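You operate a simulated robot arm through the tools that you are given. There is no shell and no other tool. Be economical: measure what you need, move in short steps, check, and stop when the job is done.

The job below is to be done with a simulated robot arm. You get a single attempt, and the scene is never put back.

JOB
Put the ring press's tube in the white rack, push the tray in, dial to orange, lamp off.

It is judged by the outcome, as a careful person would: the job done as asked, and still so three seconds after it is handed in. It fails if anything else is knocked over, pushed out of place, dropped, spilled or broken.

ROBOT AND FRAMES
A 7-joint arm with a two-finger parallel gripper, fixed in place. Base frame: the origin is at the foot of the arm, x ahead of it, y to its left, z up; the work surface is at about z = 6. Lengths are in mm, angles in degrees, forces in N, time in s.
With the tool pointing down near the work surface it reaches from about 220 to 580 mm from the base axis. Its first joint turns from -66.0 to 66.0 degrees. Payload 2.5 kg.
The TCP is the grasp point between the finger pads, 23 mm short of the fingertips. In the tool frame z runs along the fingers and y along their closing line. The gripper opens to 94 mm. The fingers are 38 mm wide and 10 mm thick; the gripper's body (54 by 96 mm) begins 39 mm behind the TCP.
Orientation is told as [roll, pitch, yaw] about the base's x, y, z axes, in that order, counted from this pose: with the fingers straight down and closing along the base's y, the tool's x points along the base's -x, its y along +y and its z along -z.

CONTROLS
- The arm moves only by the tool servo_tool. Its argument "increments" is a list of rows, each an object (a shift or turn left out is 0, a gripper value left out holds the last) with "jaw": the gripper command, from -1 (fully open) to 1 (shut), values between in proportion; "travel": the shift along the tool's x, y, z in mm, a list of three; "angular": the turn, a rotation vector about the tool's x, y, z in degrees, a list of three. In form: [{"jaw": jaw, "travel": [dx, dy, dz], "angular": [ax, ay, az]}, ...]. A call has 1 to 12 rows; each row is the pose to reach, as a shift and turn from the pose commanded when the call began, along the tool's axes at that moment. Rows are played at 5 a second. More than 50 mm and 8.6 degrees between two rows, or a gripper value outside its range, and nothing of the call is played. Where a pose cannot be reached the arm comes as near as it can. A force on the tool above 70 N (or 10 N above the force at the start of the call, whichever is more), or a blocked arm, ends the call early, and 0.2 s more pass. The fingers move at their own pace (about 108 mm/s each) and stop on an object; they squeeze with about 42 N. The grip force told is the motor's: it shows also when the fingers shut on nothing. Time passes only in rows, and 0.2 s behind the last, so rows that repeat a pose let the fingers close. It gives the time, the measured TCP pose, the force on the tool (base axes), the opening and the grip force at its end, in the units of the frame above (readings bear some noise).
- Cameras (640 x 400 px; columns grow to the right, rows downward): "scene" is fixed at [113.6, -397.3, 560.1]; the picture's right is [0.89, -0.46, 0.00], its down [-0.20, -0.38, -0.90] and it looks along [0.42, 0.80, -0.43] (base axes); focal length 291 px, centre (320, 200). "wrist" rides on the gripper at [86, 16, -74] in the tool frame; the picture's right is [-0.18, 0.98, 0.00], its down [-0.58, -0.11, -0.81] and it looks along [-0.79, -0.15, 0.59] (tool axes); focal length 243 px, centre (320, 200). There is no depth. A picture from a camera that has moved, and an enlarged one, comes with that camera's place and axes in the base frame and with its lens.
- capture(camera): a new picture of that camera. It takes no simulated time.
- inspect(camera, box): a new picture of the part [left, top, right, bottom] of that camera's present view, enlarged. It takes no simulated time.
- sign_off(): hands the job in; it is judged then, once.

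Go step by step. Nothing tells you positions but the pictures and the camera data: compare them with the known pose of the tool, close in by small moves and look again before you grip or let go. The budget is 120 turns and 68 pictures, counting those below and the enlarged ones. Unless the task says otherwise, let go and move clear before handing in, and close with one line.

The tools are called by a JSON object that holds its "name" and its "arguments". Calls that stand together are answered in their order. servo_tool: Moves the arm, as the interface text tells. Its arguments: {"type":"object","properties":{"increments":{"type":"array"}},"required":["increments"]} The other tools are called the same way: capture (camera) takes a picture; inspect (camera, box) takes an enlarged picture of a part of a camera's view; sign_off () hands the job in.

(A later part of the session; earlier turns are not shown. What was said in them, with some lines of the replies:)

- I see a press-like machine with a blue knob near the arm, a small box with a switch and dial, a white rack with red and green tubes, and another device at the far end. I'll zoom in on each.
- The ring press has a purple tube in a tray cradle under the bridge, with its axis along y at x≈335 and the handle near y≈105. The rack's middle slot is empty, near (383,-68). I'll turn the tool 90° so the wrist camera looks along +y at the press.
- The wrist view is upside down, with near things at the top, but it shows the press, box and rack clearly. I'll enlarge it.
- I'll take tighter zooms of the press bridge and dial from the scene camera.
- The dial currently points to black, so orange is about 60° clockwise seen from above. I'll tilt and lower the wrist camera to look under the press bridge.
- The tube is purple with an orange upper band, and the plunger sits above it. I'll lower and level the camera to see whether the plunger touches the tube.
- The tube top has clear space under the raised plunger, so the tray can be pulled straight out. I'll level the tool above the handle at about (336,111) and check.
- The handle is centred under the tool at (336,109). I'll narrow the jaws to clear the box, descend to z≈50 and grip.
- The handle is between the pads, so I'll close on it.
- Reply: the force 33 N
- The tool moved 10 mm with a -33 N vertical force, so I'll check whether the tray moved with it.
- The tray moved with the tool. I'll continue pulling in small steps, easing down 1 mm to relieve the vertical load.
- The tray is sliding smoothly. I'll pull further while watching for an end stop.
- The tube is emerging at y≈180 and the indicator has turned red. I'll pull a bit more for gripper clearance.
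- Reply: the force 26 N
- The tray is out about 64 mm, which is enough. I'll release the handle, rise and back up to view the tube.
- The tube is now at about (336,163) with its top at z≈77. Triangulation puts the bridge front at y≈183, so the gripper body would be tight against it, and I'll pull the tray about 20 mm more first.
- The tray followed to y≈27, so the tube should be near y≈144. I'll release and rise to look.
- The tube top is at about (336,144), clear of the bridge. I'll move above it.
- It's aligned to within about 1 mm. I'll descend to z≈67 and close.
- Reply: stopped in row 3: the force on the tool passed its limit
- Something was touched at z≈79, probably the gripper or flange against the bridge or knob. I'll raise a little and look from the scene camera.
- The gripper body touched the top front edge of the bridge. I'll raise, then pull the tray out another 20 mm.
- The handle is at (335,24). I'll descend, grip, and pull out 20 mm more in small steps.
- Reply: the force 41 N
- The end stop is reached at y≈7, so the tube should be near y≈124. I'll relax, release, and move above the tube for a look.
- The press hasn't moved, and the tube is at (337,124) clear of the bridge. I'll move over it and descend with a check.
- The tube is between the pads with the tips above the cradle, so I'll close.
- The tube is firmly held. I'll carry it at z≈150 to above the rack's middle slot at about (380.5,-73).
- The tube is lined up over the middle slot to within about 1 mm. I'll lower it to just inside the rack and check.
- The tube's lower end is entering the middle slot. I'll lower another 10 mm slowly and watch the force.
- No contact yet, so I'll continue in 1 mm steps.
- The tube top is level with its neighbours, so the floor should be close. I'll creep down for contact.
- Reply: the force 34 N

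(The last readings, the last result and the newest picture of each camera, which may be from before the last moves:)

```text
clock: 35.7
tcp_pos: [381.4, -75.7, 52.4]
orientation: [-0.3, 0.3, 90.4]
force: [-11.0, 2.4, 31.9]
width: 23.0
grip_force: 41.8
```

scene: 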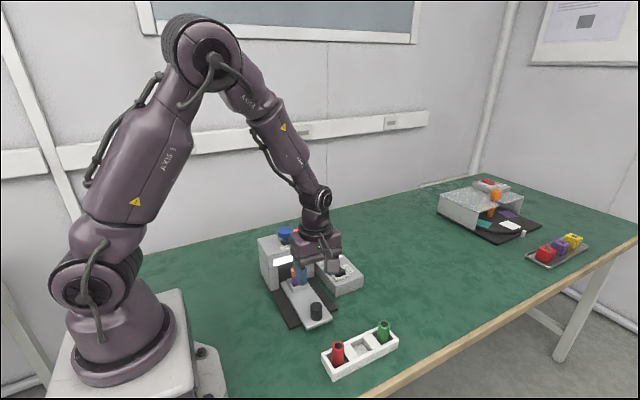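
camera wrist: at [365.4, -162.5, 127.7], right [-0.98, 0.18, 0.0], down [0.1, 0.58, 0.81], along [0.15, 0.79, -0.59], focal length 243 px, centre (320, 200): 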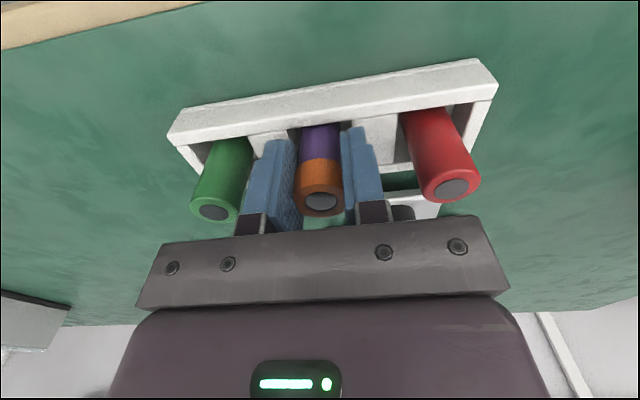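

Contact with the floor. I'll back off 1 mm, open modestly, and rise.

{"name": "servo_tool", "arguments": {"increments": [{"travel": [0, 0, -1]}, {"travel": [0, 0, -1]}, {"jaw": 0.15, "travel": [0, 0, -1]}, {"travel": [0, 0, -1]}, {"travel": [0, 0, -1]}, {"travel": [0, 0, -20]}, {"travel": [0, 0, -50]}, {"travel": [0, 0, -90]}, {"travel": [0, 0, -90]}]}}

{"name": "capture", "arguments": {"camera": "wrist"}}

{"name": "inspect", "arguments": {"camera": "scene", "box": [300, 290, 420, 390]}}

```text
clock: 37.7
tcp_pos: [380.5, -74.6, 140.8]
orientation: [-0.3, 0.1, 90.3]
force: [0.3, 0.5, 0.6]
width: 40.0
grip_force: 0.1
```

```text
22 pictures are left
camera wrist: at [364.7, -162.7, 215.2], right [-0.98, 0.18, 0.0], down [0.1, 0.58, 0.81], along [0.15, 0.79, -0.59], focal length 243 px, centre (320, 200)
```

wrist: 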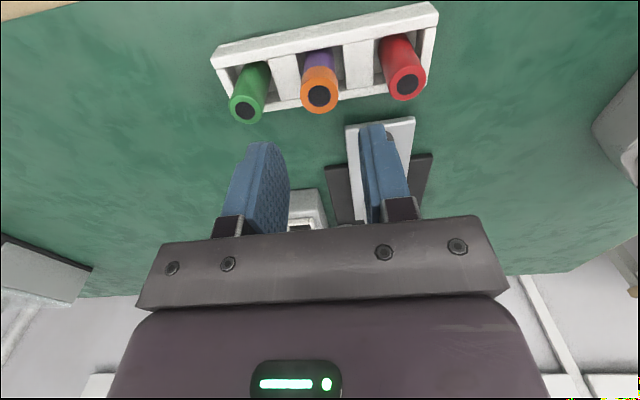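

```text
4.00 times, centred on (360, 340) of scene
camera zoom: at [113.6, -397.3, 560.1], right [0.89, -0.46, 0.0], down [-0.2, -0.38, -0.9], along [0.42, 0.8, -0.43], focal length 1164 px, centre (160, -360)
```

zoom: 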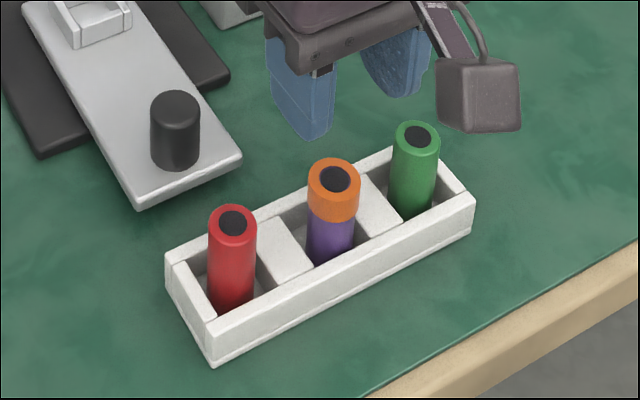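

The tube stands upright in the rack and nothing else has shifted. Next I'll move above the tray handle at about (335,8) to push the tray in.

{"name": "servo_tool", "arguments": {"increments": [{"jaw": -0.25, "travel": [-28, 15, 0], "angular": [0, 0, 0.3]}, {"travel": [-56, 30, 0], "angular": [0, 0, 0.3]}, {"travel": [-83, 45, 0], "angular": [0, 0, 0.3]}, {"travel": [-83, 45, 0], "angular": [0, 0, 0.3]}]}}

{"name": "capture", "arguments": {"camera": "wrist"}}

```text
clock: 38.7
tcp_pos: [334.9, 7.6, 141.1]
orientation: [-0.3, 0.1, 89.9]
force: [-0.2, -0.2, -0.2]
width: 58.8
grip_force: 0.0
```

```text
20 pictures are left
camera wrist: at [319.4, -79.3, 215.1], right [-0.98, 0.18, 0.0], down [0.11, 0.58, 0.81], along [0.15, 0.79, -0.59], focal length 243 px, centre (320, 200)
```

wrist: 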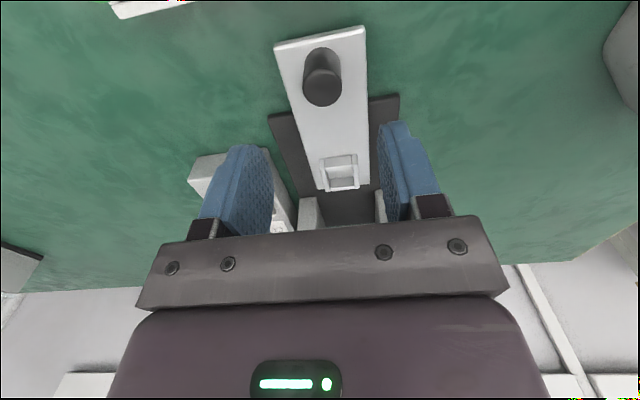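

The handle is at (334,7), so I'll descend and grip it.

{"name": "servo_tool", "arguments": {"increments": [{"travel": [0, 0, 40]}, {"travel": [0, 0, 75]}, {"travel": [0, 0, 92]}, {"travel": [0, 0, 92]}, {"jaw": 0.6, "travel": [0, 0, 92]}, {"jaw": 1, "travel": [0, 0, 92]}, {"travel": [0, 0, 92]}, {"travel": [-10, 0, 92]}, {"travel": [-20, 0, 92]}, {"travel": [-30, 0, 92]}, {"travel": [-40, 0, 92]}, {"travel": [-40, 0, 92]}]}}

```text
clock: 41.3
tcp_pos: [334.9, 48.5, 47.6]
orientation: [-0.2, 0.2, 90.1]
force: [1.6, 0.8, -33.0]
width: 27.6
grip_force: 45.0
```

The tray is sliding in, so I'll push the remaining ~60 mm.

{"name": "servo_tool", "arguments": {"increments": [{"travel": [-10, 0, 0.5]}, {"travel": [-20, 0, 0.5]}, {"travel": [-30, 0, 0.5]}, {"travel": [-40, 0, 0.5]}, {"travel": [-50, 0, 0.5]}, {"travel": [-56, 0, 0.5]}, {"travel": [-60, 0, 0.5]}, {"travel": [-60, 0, 0.5]}]}}

{"name": "inspect", "arguments": {"camera": "scene", "box": [240, 210, 400, 310]}}

```text
clock: 43.1
tcp_pos: [335.6, 107.2, 48.1]
orientation: [-0.2, 0.2, 90.1]
force: [-20.5, -5.9, 19.5]
width: 27.6
grip_force: 45.0
```

```text
4.00 times, centred on (320, 260) of scene
camera zoom: at [113.6, -397.3, 560.1], right [0.89, -0.46, 0.0], down [-0.2, -0.38, -0.9], along [0.42, 0.8, -0.43], focal length 1164 px, centre (320, -40)
```

zoom: 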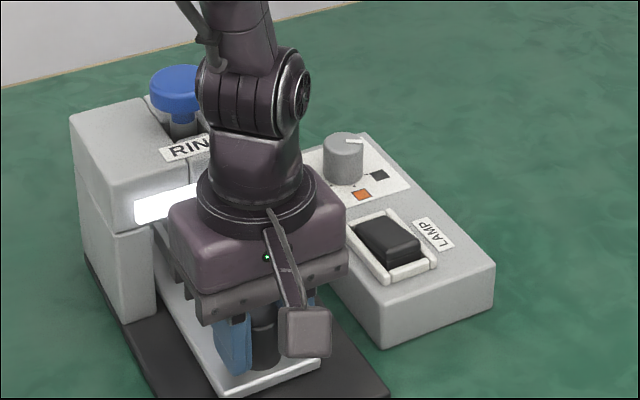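

It's nearly at the inner stop. I'll press 3 mm more, then release and rise.

{"name": "servo_tool", "arguments": {"increments": [{"travel": [-2, 0, 0]}, {"travel": [-4, 0, 0]}, {"travel": [-4, 0, 0]}]}}

{"name": "servo_tool", "arguments": {"increments": [{"jaw": -0.25}, {"jaw": -0.25}, {"travel": [0, 0, -40]}, {"travel": [0, 0, -80]}, {"travel": [40, 0, -110]}, {"travel": [80, 0, -110]}, {"travel": [110, 0, -110]}, {"travel": [110, 0, -110]}]}}

{"name": "capture", "arguments": {"camera": "wrist"}}

{"name": "inspect", "arguments": {"camera": "scene", "box": [240, 210, 400, 310]}}

```text
clock: 43.9
tcp_pos: [335.9, 107.7, 48.7]
orientation: [0.0, 0.6, 89.8]
force: [-13.7, -28.8, 18.5]
width: 27.7
grip_force: 45.4
```

```text
clock: 45.7
tcp_pos: [337.0, 2.1, 158.4]
orientation: [-0.2, 0.0, 89.9]
force: [-0.5, -0.1, 0.1]
width: 58.7
grip_force: 0.0
```

```text
18 pictures are left
camera wrist: at [319.4, -85.1, 232.2], right [-0.98, 0.18, 0.0], down [0.1, 0.58, 0.81], along [0.15, 0.79, -0.59], focal length 243 px, centre (320, 200)
```

wrist: 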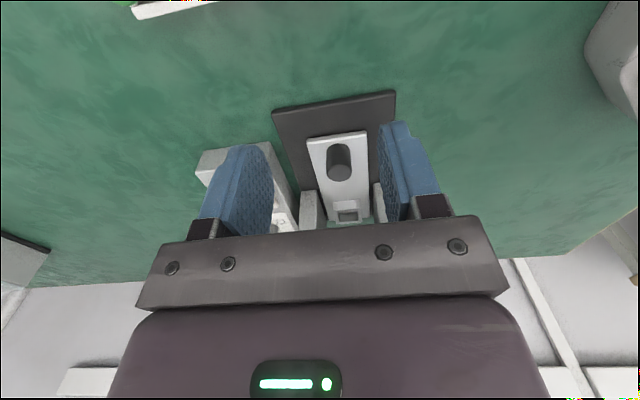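

```text
4.00 times, centred on (320, 260) of scene
camera zoom: at [113.6, -397.3, 560.1], right [0.89, -0.46, 0.0], down [-0.2, -0.38, -0.9], along [0.42, 0.8, -0.43], focal length 1164 px, centre (320, -40)
```

zoom: 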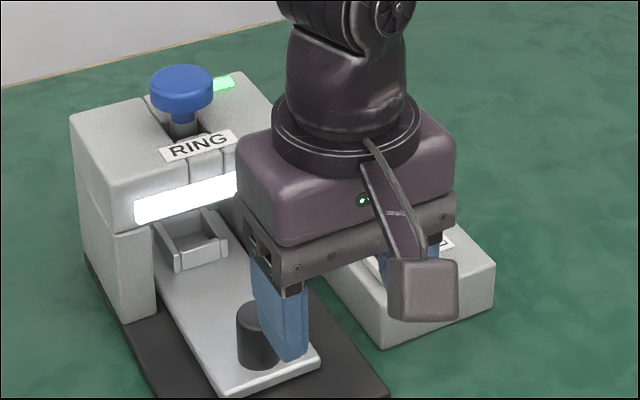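

The tray is in and the green indicator is lit again. The dial knob is at about (460,226) with its top near z≈70, so I'll go view it closely.

{"name": "servo_tool", "arguments": {"increments": [{"travel": [-26, -25, -30]}, {"travel": [-52, -50, -32]}, {"travel": [-78, -75, -32]}, {"travel": [-104, -100, -32]}, {"travel": [-128, -123, -32]}, {"travel": [-128, -123, -32]}]}}

{"name": "inspect", "arguments": {"camera": "wrist", "box": [260, 60, 400, 230]}}

```text
clock: 47.1
tcp_pos: [459.1, 129.9, 190.4]
orientation: [-0.3, 0.2, 89.9]
force: [0.6, 0.2, 0.3]
width: 58.6
grip_force: 0.1
```

```text
2.35 times, centred on (330, 145) of wrist
camera zoom: at [442.2, 43.5, 263.8], right [-0.98, 0.18, 0.0], down [0.11, 0.58, 0.81], along [0.15, 0.79, -0.59], focal length 571 px, centre (296, 329)
```

zoom: 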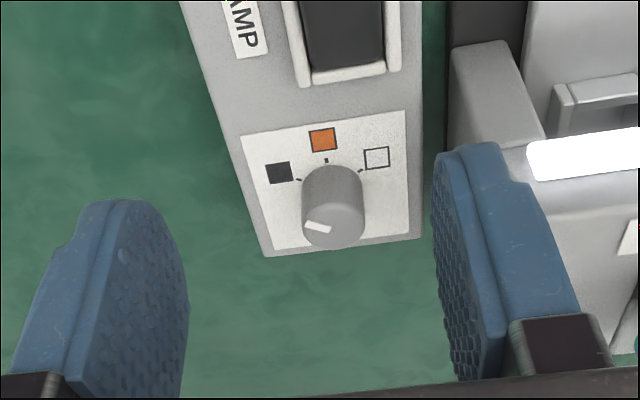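

The dial pointer sits at black (about -30°) and orange is at -90°, so I need a 60° clockwise turn about (459.5,226.5). I'll start the grasp at yaw 120° so that it finishes at 60°, clear of the press.

{"name": "servo_tool", "arguments": {"increments": [{"travel": [-24, 0, 0], "angular": [0, 0, -7.5]}, {"travel": [-48, 0, 0], "angular": [0, 0, -15]}, {"travel": [-72, 0, 0], "angular": [0, 0, -22.5]}, {"travel": [-96.6, -0.4, 0], "angular": [0, 0, -30]}, {"travel": [-96.6, -0.4, 35], "angular": [0, 0, -30]}, {"travel": [-96.6, -0.4, 70], "angular": [0, 0, -30]}, {"travel": [-96.6, -0.4, 70], "angular": [0, 0, -30]}]}}

{"name": "capture", "arguments": {"camera": "wrist"}}

```text
clock: 48.7
tcp_pos: [459.3, 226.1, 119.1]
orientation: [-0.3, 0.3, 119.9]
force: [-0.4, 0.4, -0.1]
width: 59.0
grip_force: 0.1
```

```text
15 pictures are left
camera wrist: at [488.0, 143.6, 193.7], right [-0.94, -0.33, 0.0], down [-0.2, 0.56, 0.8], along [-0.27, 0.76, -0.59], focal length 243 px, centre (320, 200)
```

wrist: 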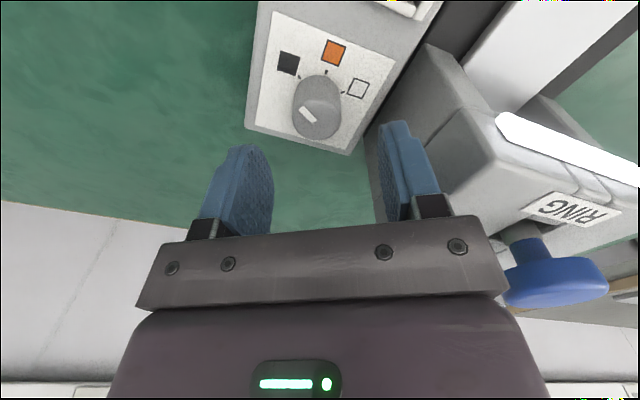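

The knob is centred within 1–2 mm. I'll descend to z≈75 and grip.

{"name": "servo_tool", "arguments": {"increments": [{"travel": [0, -1, 20]}, {"travel": [0, -1, 36]}, {"travel": [0, -1, 44]}, {"travel": [0, -1, 44]}]}}

{"name": "servo_tool", "arguments": {"increments": [{"jaw": 0.2}, {"jaw": 0.6}, {"jaw": 1}, {"jaw": 1}]}}

{"name": "capture", "arguments": {"camera": "wrist"}}

```text
clock: 49.7
tcp_pos: [459.9, 228.3, 75.9]
orientation: [-0.3, 0.1, 120.0]
force: [0.7, -0.1, 0.1]
width: 59.0
grip_force: 0.0
```

```text
clock: 50.7
tcp_pos: [461.1, 228.1, 76.4]
orientation: [-0.5, 0.2, 120.0]
force: [22.4, 12.0, -13.1]
width: 29.9
grip_force: 44.8
```

```text
14 pictures are left
camera wrist: at [489.6, 144.7, 150.5], right [-0.94, -0.33, -0.01], down [-0.2, 0.56, 0.81], along [-0.26, 0.76, -0.59], focal length 243 px, centre (320, 200)
```

wrist: 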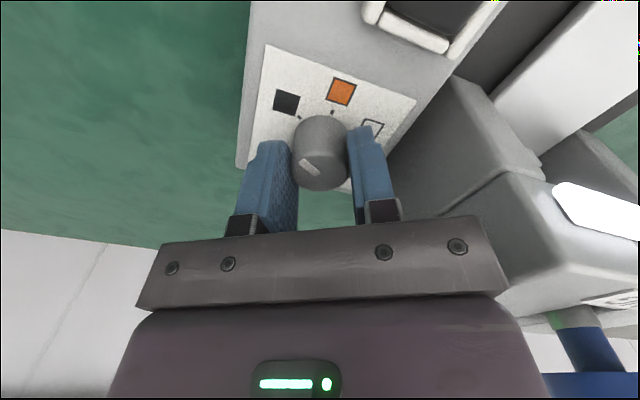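

The knob is gripped at 29.9 mm. I'll nudge about 1.5 mm to relieve the side force and turn 60° clockwise in small steps.

{"name": "servo_tool", "arguments": {"increments": [{"travel": [1, -1.2, 0]}, {"travel": [1.5, -1.5, 0], "angular": [0, 0, 7.5]}, {"travel": [1.5, -1.5, 0], "angular": [0, 0, 15]}, {"travel": [1.5, -1.5, 0], "angular": [0, 0, 22.5]}, {"travel": [1.5, -1.5, 0], "angular": [0, 0, 30]}, {"travel": [1.5, -1.5, 0], "angular": [0, 0, 37.5]}, {"travel": [1.5, -1.5, 0], "angular": [0, 0, 45]}, {"travel": [1.5, -1.5, 0], "angular": [0, 0, 52.5]}, {"travel": [1.5, -1.5, 0], "angular": [0, 0, 60]}, {"travel": [1.5, -1.5, 0], "angular": [0, 0, 60]}]}}

{"name": "inspect", "arguments": {"camera": "wrist", "box": [240, 40, 440, 220]}}

```text
clock: 52.9
tcp_pos: [459.1, 228.1, 75.9]
orientation: [0.3, 0.2, 60.1]
force: [-31.2, 8.3, 11.0]
width: 29.4
grip_force: 45.2
```

```text
2.22 times, centred on (340, 130) of wrist
camera zoom: at [402.7, 161.0, 150.6], right [-0.76, 0.65, 0.0], down [0.39, 0.45, 0.8], along [0.52, 0.61, -0.6], focal length 539 px, centre (276, 356)
```

zoom: 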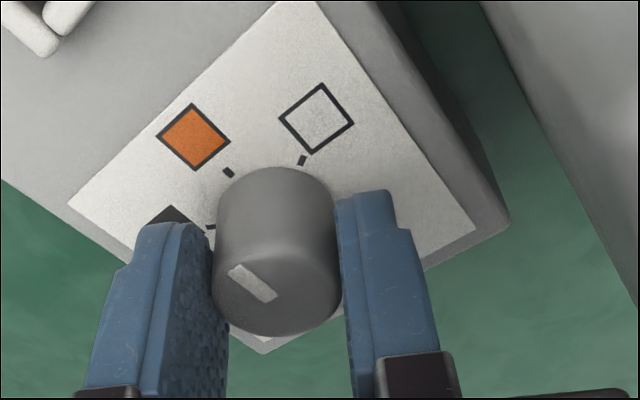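

The pointer now works out to -90°, straight at orange. I'll release, rise, and check.

{"name": "servo_tool", "arguments": {"increments": [{"jaw": 0.4}, {"jaw": -0.25}, {"jaw": -0.25}, {"travel": [0, 0, -35]}, {"travel": [0, 0, -75]}, {"travel": [30, 0, -85]}, {"travel": [60, 0, -90]}, {"travel": [60, 0, -90]}]}}

{"name": "inspect", "arguments": {"camera": "wrist", "box": [240, 0, 440, 240]}}

```text
clock: 54.7
tcp_pos: [430.6, 174.2, 167.3]
orientation: [-0.2, 0.0, 60.0]
force: [-0.3, -0.1, 0.6]
width: 58.8
grip_force: 0.1
```

```text
1.67 times, centred on (340, 120) of wrist
camera zoom: at [373.3, 106.7, 240.3], right [-0.76, 0.65, 0.0], down [0.38, 0.45, 0.81], along [0.53, 0.61, -0.59], focal length 404 px, centre (287, 333)
```

zoom: 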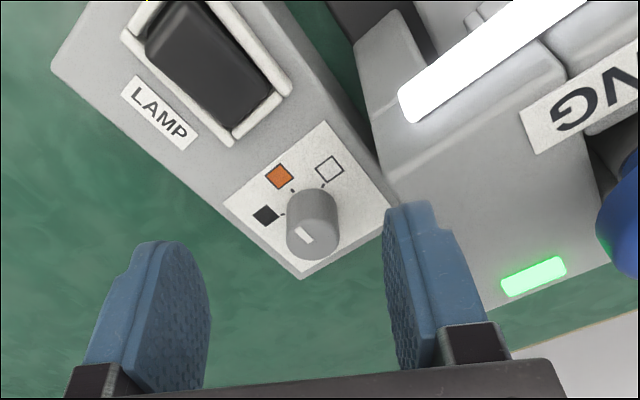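

The dial reads orange. Now I'll close the jaws, back off along -y and look at the lamp rocker to find which end is raised.

{"name": "servo_tool", "arguments": {"increments": [{"jaw": 1, "travel": [22, -20, 0], "angular": [0, 0, -7.5]}, {"travel": [44, -40, 0], "angular": [0, 0, -15]}, {"travel": [66, -60, 0], "angular": [0, 0, -22.5]}, {"travel": [87, -78, 0], "angular": [0, 0, -30]}, {"travel": [87, -78, 0], "angular": [0, 0, -30]}]}}

{"name": "inspect", "arguments": {"camera": "wrist", "box": [240, 60, 400, 230]}}

{"name": "inspect", "arguments": {"camera": "scene", "box": [310, 240, 374, 290]}}

```text
clock: 55.9
tcp_pos: [455.9, 61.0, 166.6]
orientation: [-0.2, 0.1, 90.1]
force: [0.4, -0.1, 0.2]
width: 0.0
grip_force: 42.0
```

```text
2.35 times, centred on (320, 145) of wrist
camera zoom: at [440.3, -25.7, 240.9], right [-0.98, 0.18, 0.0], down [0.1, 0.58, 0.81], along [0.15, 0.79, -0.59], focal length 571 px, centre (320, 329)
```

zoom: 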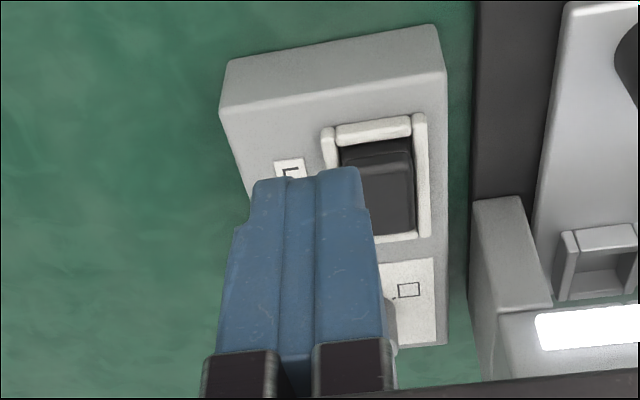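

```text
8.00 times, centred on (342, 265) of scene
camera zoom: at [113.6, -397.3, 560.1], right [0.89, -0.46, 0.0], down [-0.2, -0.38, -0.9], along [0.42, 0.8, -0.43], focal length 2327 px, centre (144, -320)
```

zoom: 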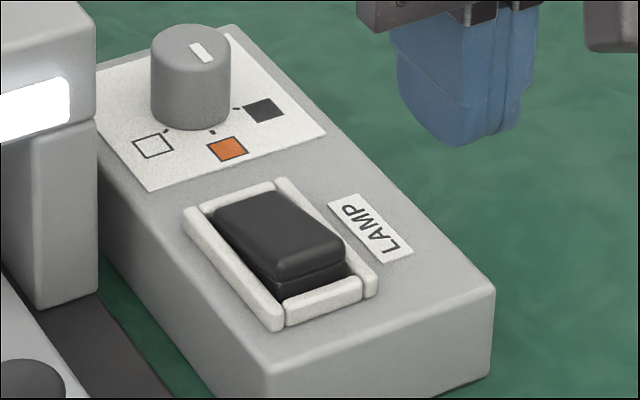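

The dial pointer parallels the orange tick. The rocker's near end (about (444,118), z≈58) is raised, so that end must be pressed. I'll move the closed fingers above it.

{"name": "servo_tool", "arguments": {"increments": [{"travel": [-33, 6, 0]}, {"travel": [-66, 12, 20]}, {"travel": [-66, 12, 57]}, {"travel": [-66, 12, 68]}, {"travel": [-66, 12, 68]}]}}

{"name": "inspect", "arguments": {"camera": "scene", "box": [300, 225, 380, 295]}}

{"name": "capture", "arguments": {"camera": "wrist"}}

```text
clock: 57.1
tcp_pos: [443.7, 127.9, 98.2]
orientation: [-0.2, 0.2, 90.0]
force: [0.8, -0.1, -0.6]
width: 0.0
grip_force: 42.1
```

```text
5.71 times, centred on (340, 260) of scene
camera zoom: at [113.6, -397.3, 560.1], right [0.89, -0.46, 0.0], down [-0.2, -0.38, -0.9], along [0.42, 0.8, -0.43], focal length 1662 px, centre (206, -143)
```

zoom: 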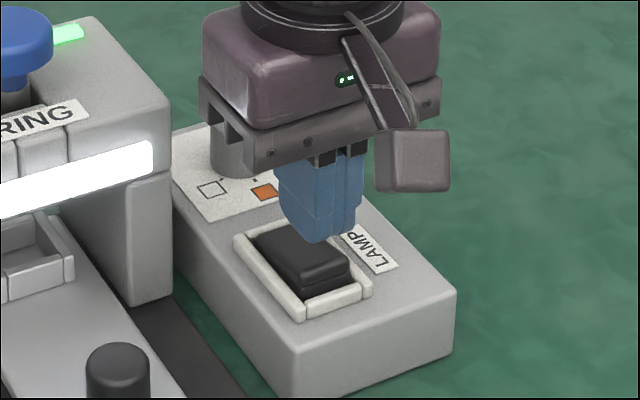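

```text
8 pictures are left
camera wrist: at [428.1, 40.8, 172.2], right [-0.98, 0.18, 0.0], down [0.11, 0.58, 0.81], along [0.15, 0.79, -0.59], focal length 243 px, centre (320, 200)
```

wrist: 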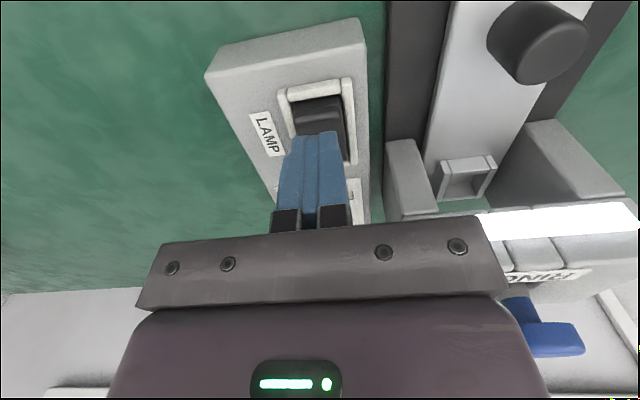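

The fingers are centred over the rocker's raised end. I'll press down in small steps.

{"name": "servo_tool", "arguments": {"increments": [{"travel": [0, 0, 10]}, {"travel": [0, 0, 16]}, {"travel": [0, 0, 18]}, {"travel": [0, 0, 20]}, {"travel": [0, 0, 22]}, {"travel": [0, 0, 22]}]}}

{"name": "inspect", "arguments": {"camera": "scene", "box": [300, 225, 380, 295]}}

```text
clock: 58.5
tcp_pos: [444.7, 126.8, 78.4]
orientation: [-0.3, 0.1, 90.1]
force: [-18.8, -5.8, 43.0]
width: 0.1
grip_force: 42.3
```

```text
5.71 times, centred on (340, 260) of scene
camera zoom: at [113.4, -397.3, 560.1], right [0.89, -0.46, 0.0], down [-0.2, -0.38, -0.9], along [0.42, 0.8, -0.43], focal length 1662 px, centre (206, -143)
```

zoom: 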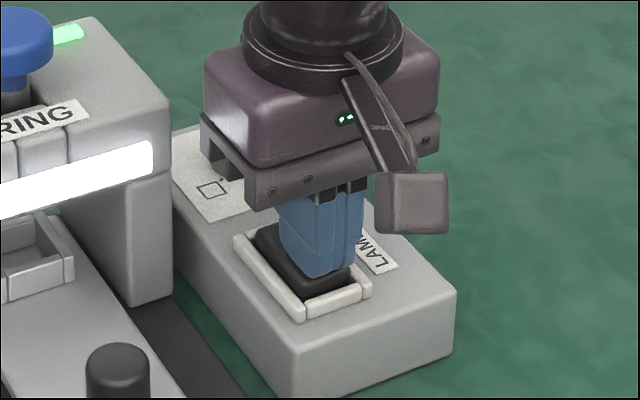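

Contact at 43 N but it hasn't flipped, so I'm probably pressing too near the pivot. I'll lift, shift 7 mm toward the raised end, and press again.

{"name": "servo_tool", "arguments": {"increments": [{"travel": [0, 0, -8]}, {"travel": [7, 0, -8]}, {"travel": [7, 0, -2]}, {"travel": [7, 0, 0]}, {"travel": [7, 0, 2]}, {"travel": [7, 0, 4]}, {"travel": [7, 0, 6]}, {"travel": [7, 0, 6]}]}}

{"name": "inspect", "arguments": {"camera": "scene", "box": [300, 225, 380, 295]}}

```text
clock: 59.8
tcp_pos: [446.3, 118.6, 78.2]
orientation: [-0.3, 0.2, 90.0]
force: [-1.3, -0.7, 3.9]
width: 0.0
grip_force: 41.8
stopped in row 6: the force on the tool passed its limit (the readings are from after the stop); the commanded pose is now the measured one
```

```text
5.71 times, centred on (340, 260) of scene
camera zoom: at [113.6, -397.3, 560.1], right [0.89, -0.46, 0.0], down [-0.2, -0.38, -0.9], along [0.42, 0.8, -0.43], focal length 1662 px, centre (206, -143)
```

zoom: 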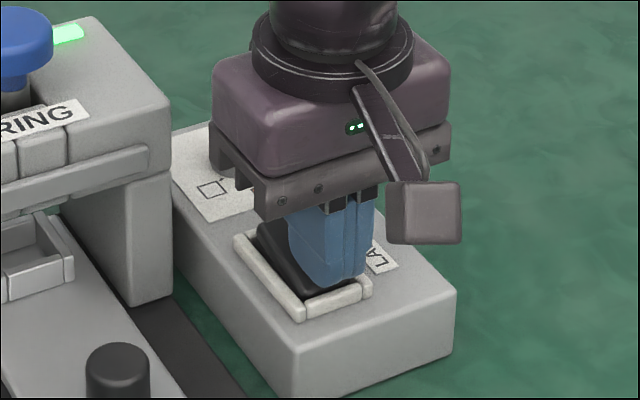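

The lamp strip is now off. I'll rise straight up, move clear, and do a final check.

{"name": "servo_tool", "arguments": {"increments": [{"travel": [0, 0, -30]}, {"travel": [0, 0, -70]}, {"travel": [0, 0, -115]}, {"travel": [0, 0, -160]}, {"travel": [30, 0, -200]}, {"travel": [60, 0, -220]}, {"travel": [60, 0, -220]}]}}

{"name": "capture", "arguments": {"camera": "scene"}}

{"name": "inspect", "arguments": {"camera": "scene", "box": [240, 210, 400, 310]}}

{"name": "inspect", "arguments": {"camera": "wrist", "box": [220, 50, 420, 230]}}

```text
clock: 61.4
tcp_pos: [442.7, 59.0, 297.0]
orientation: [-0.3, 0.2, 90.1]
force: [0.2, 0.5, -0.1]
width: 0.2
grip_force: 42.3
```

```text
5 pictures are left
```

scene: 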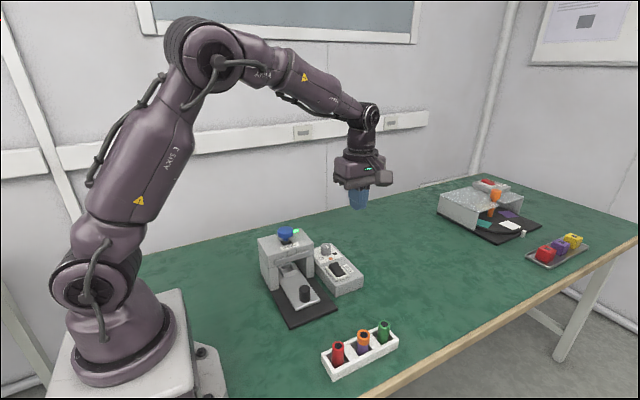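

```text
4.00 times, centred on (320, 260) of scene
camera zoom: at [113.6, -397.3, 560.1], right [0.89, -0.46, 0.0], down [-0.2, -0.38, -0.9], along [0.42, 0.8, -0.43], focal length 1164 px, centre (320, -40)
```

zoom: 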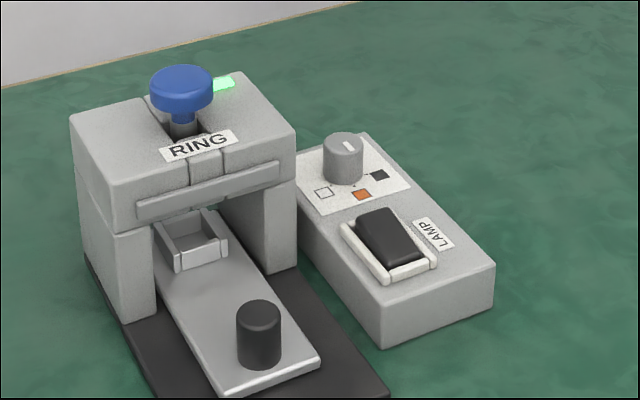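

```text
2.22 times, centred on (320, 140) of wrist
camera zoom: at [426.2, -27.9, 371.0], right [-0.98, 0.18, -0.01], down [0.1, 0.58, 0.8], along [0.15, 0.79, -0.59], focal length 539 px, centre (320, 333)
```

zoom: 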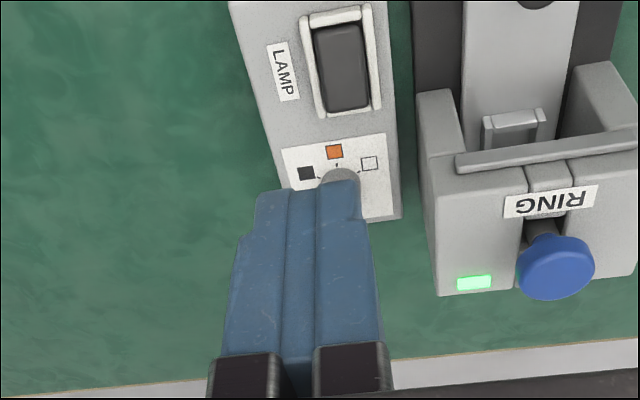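

The tube is upright in the rack, the tray is in with its green light on, the dial points to orange, and the lamp is off. Nothing else has been displaced and the arm is clear, so I'm handing in.

{"name": "sign_off", "arguments": {}}

```text
The job is handed in.
```

The job is done and handed in: the ring press's tube is in the rack's middle slot, the tray is pushed in, the dial is at orange, and the lamp is off.
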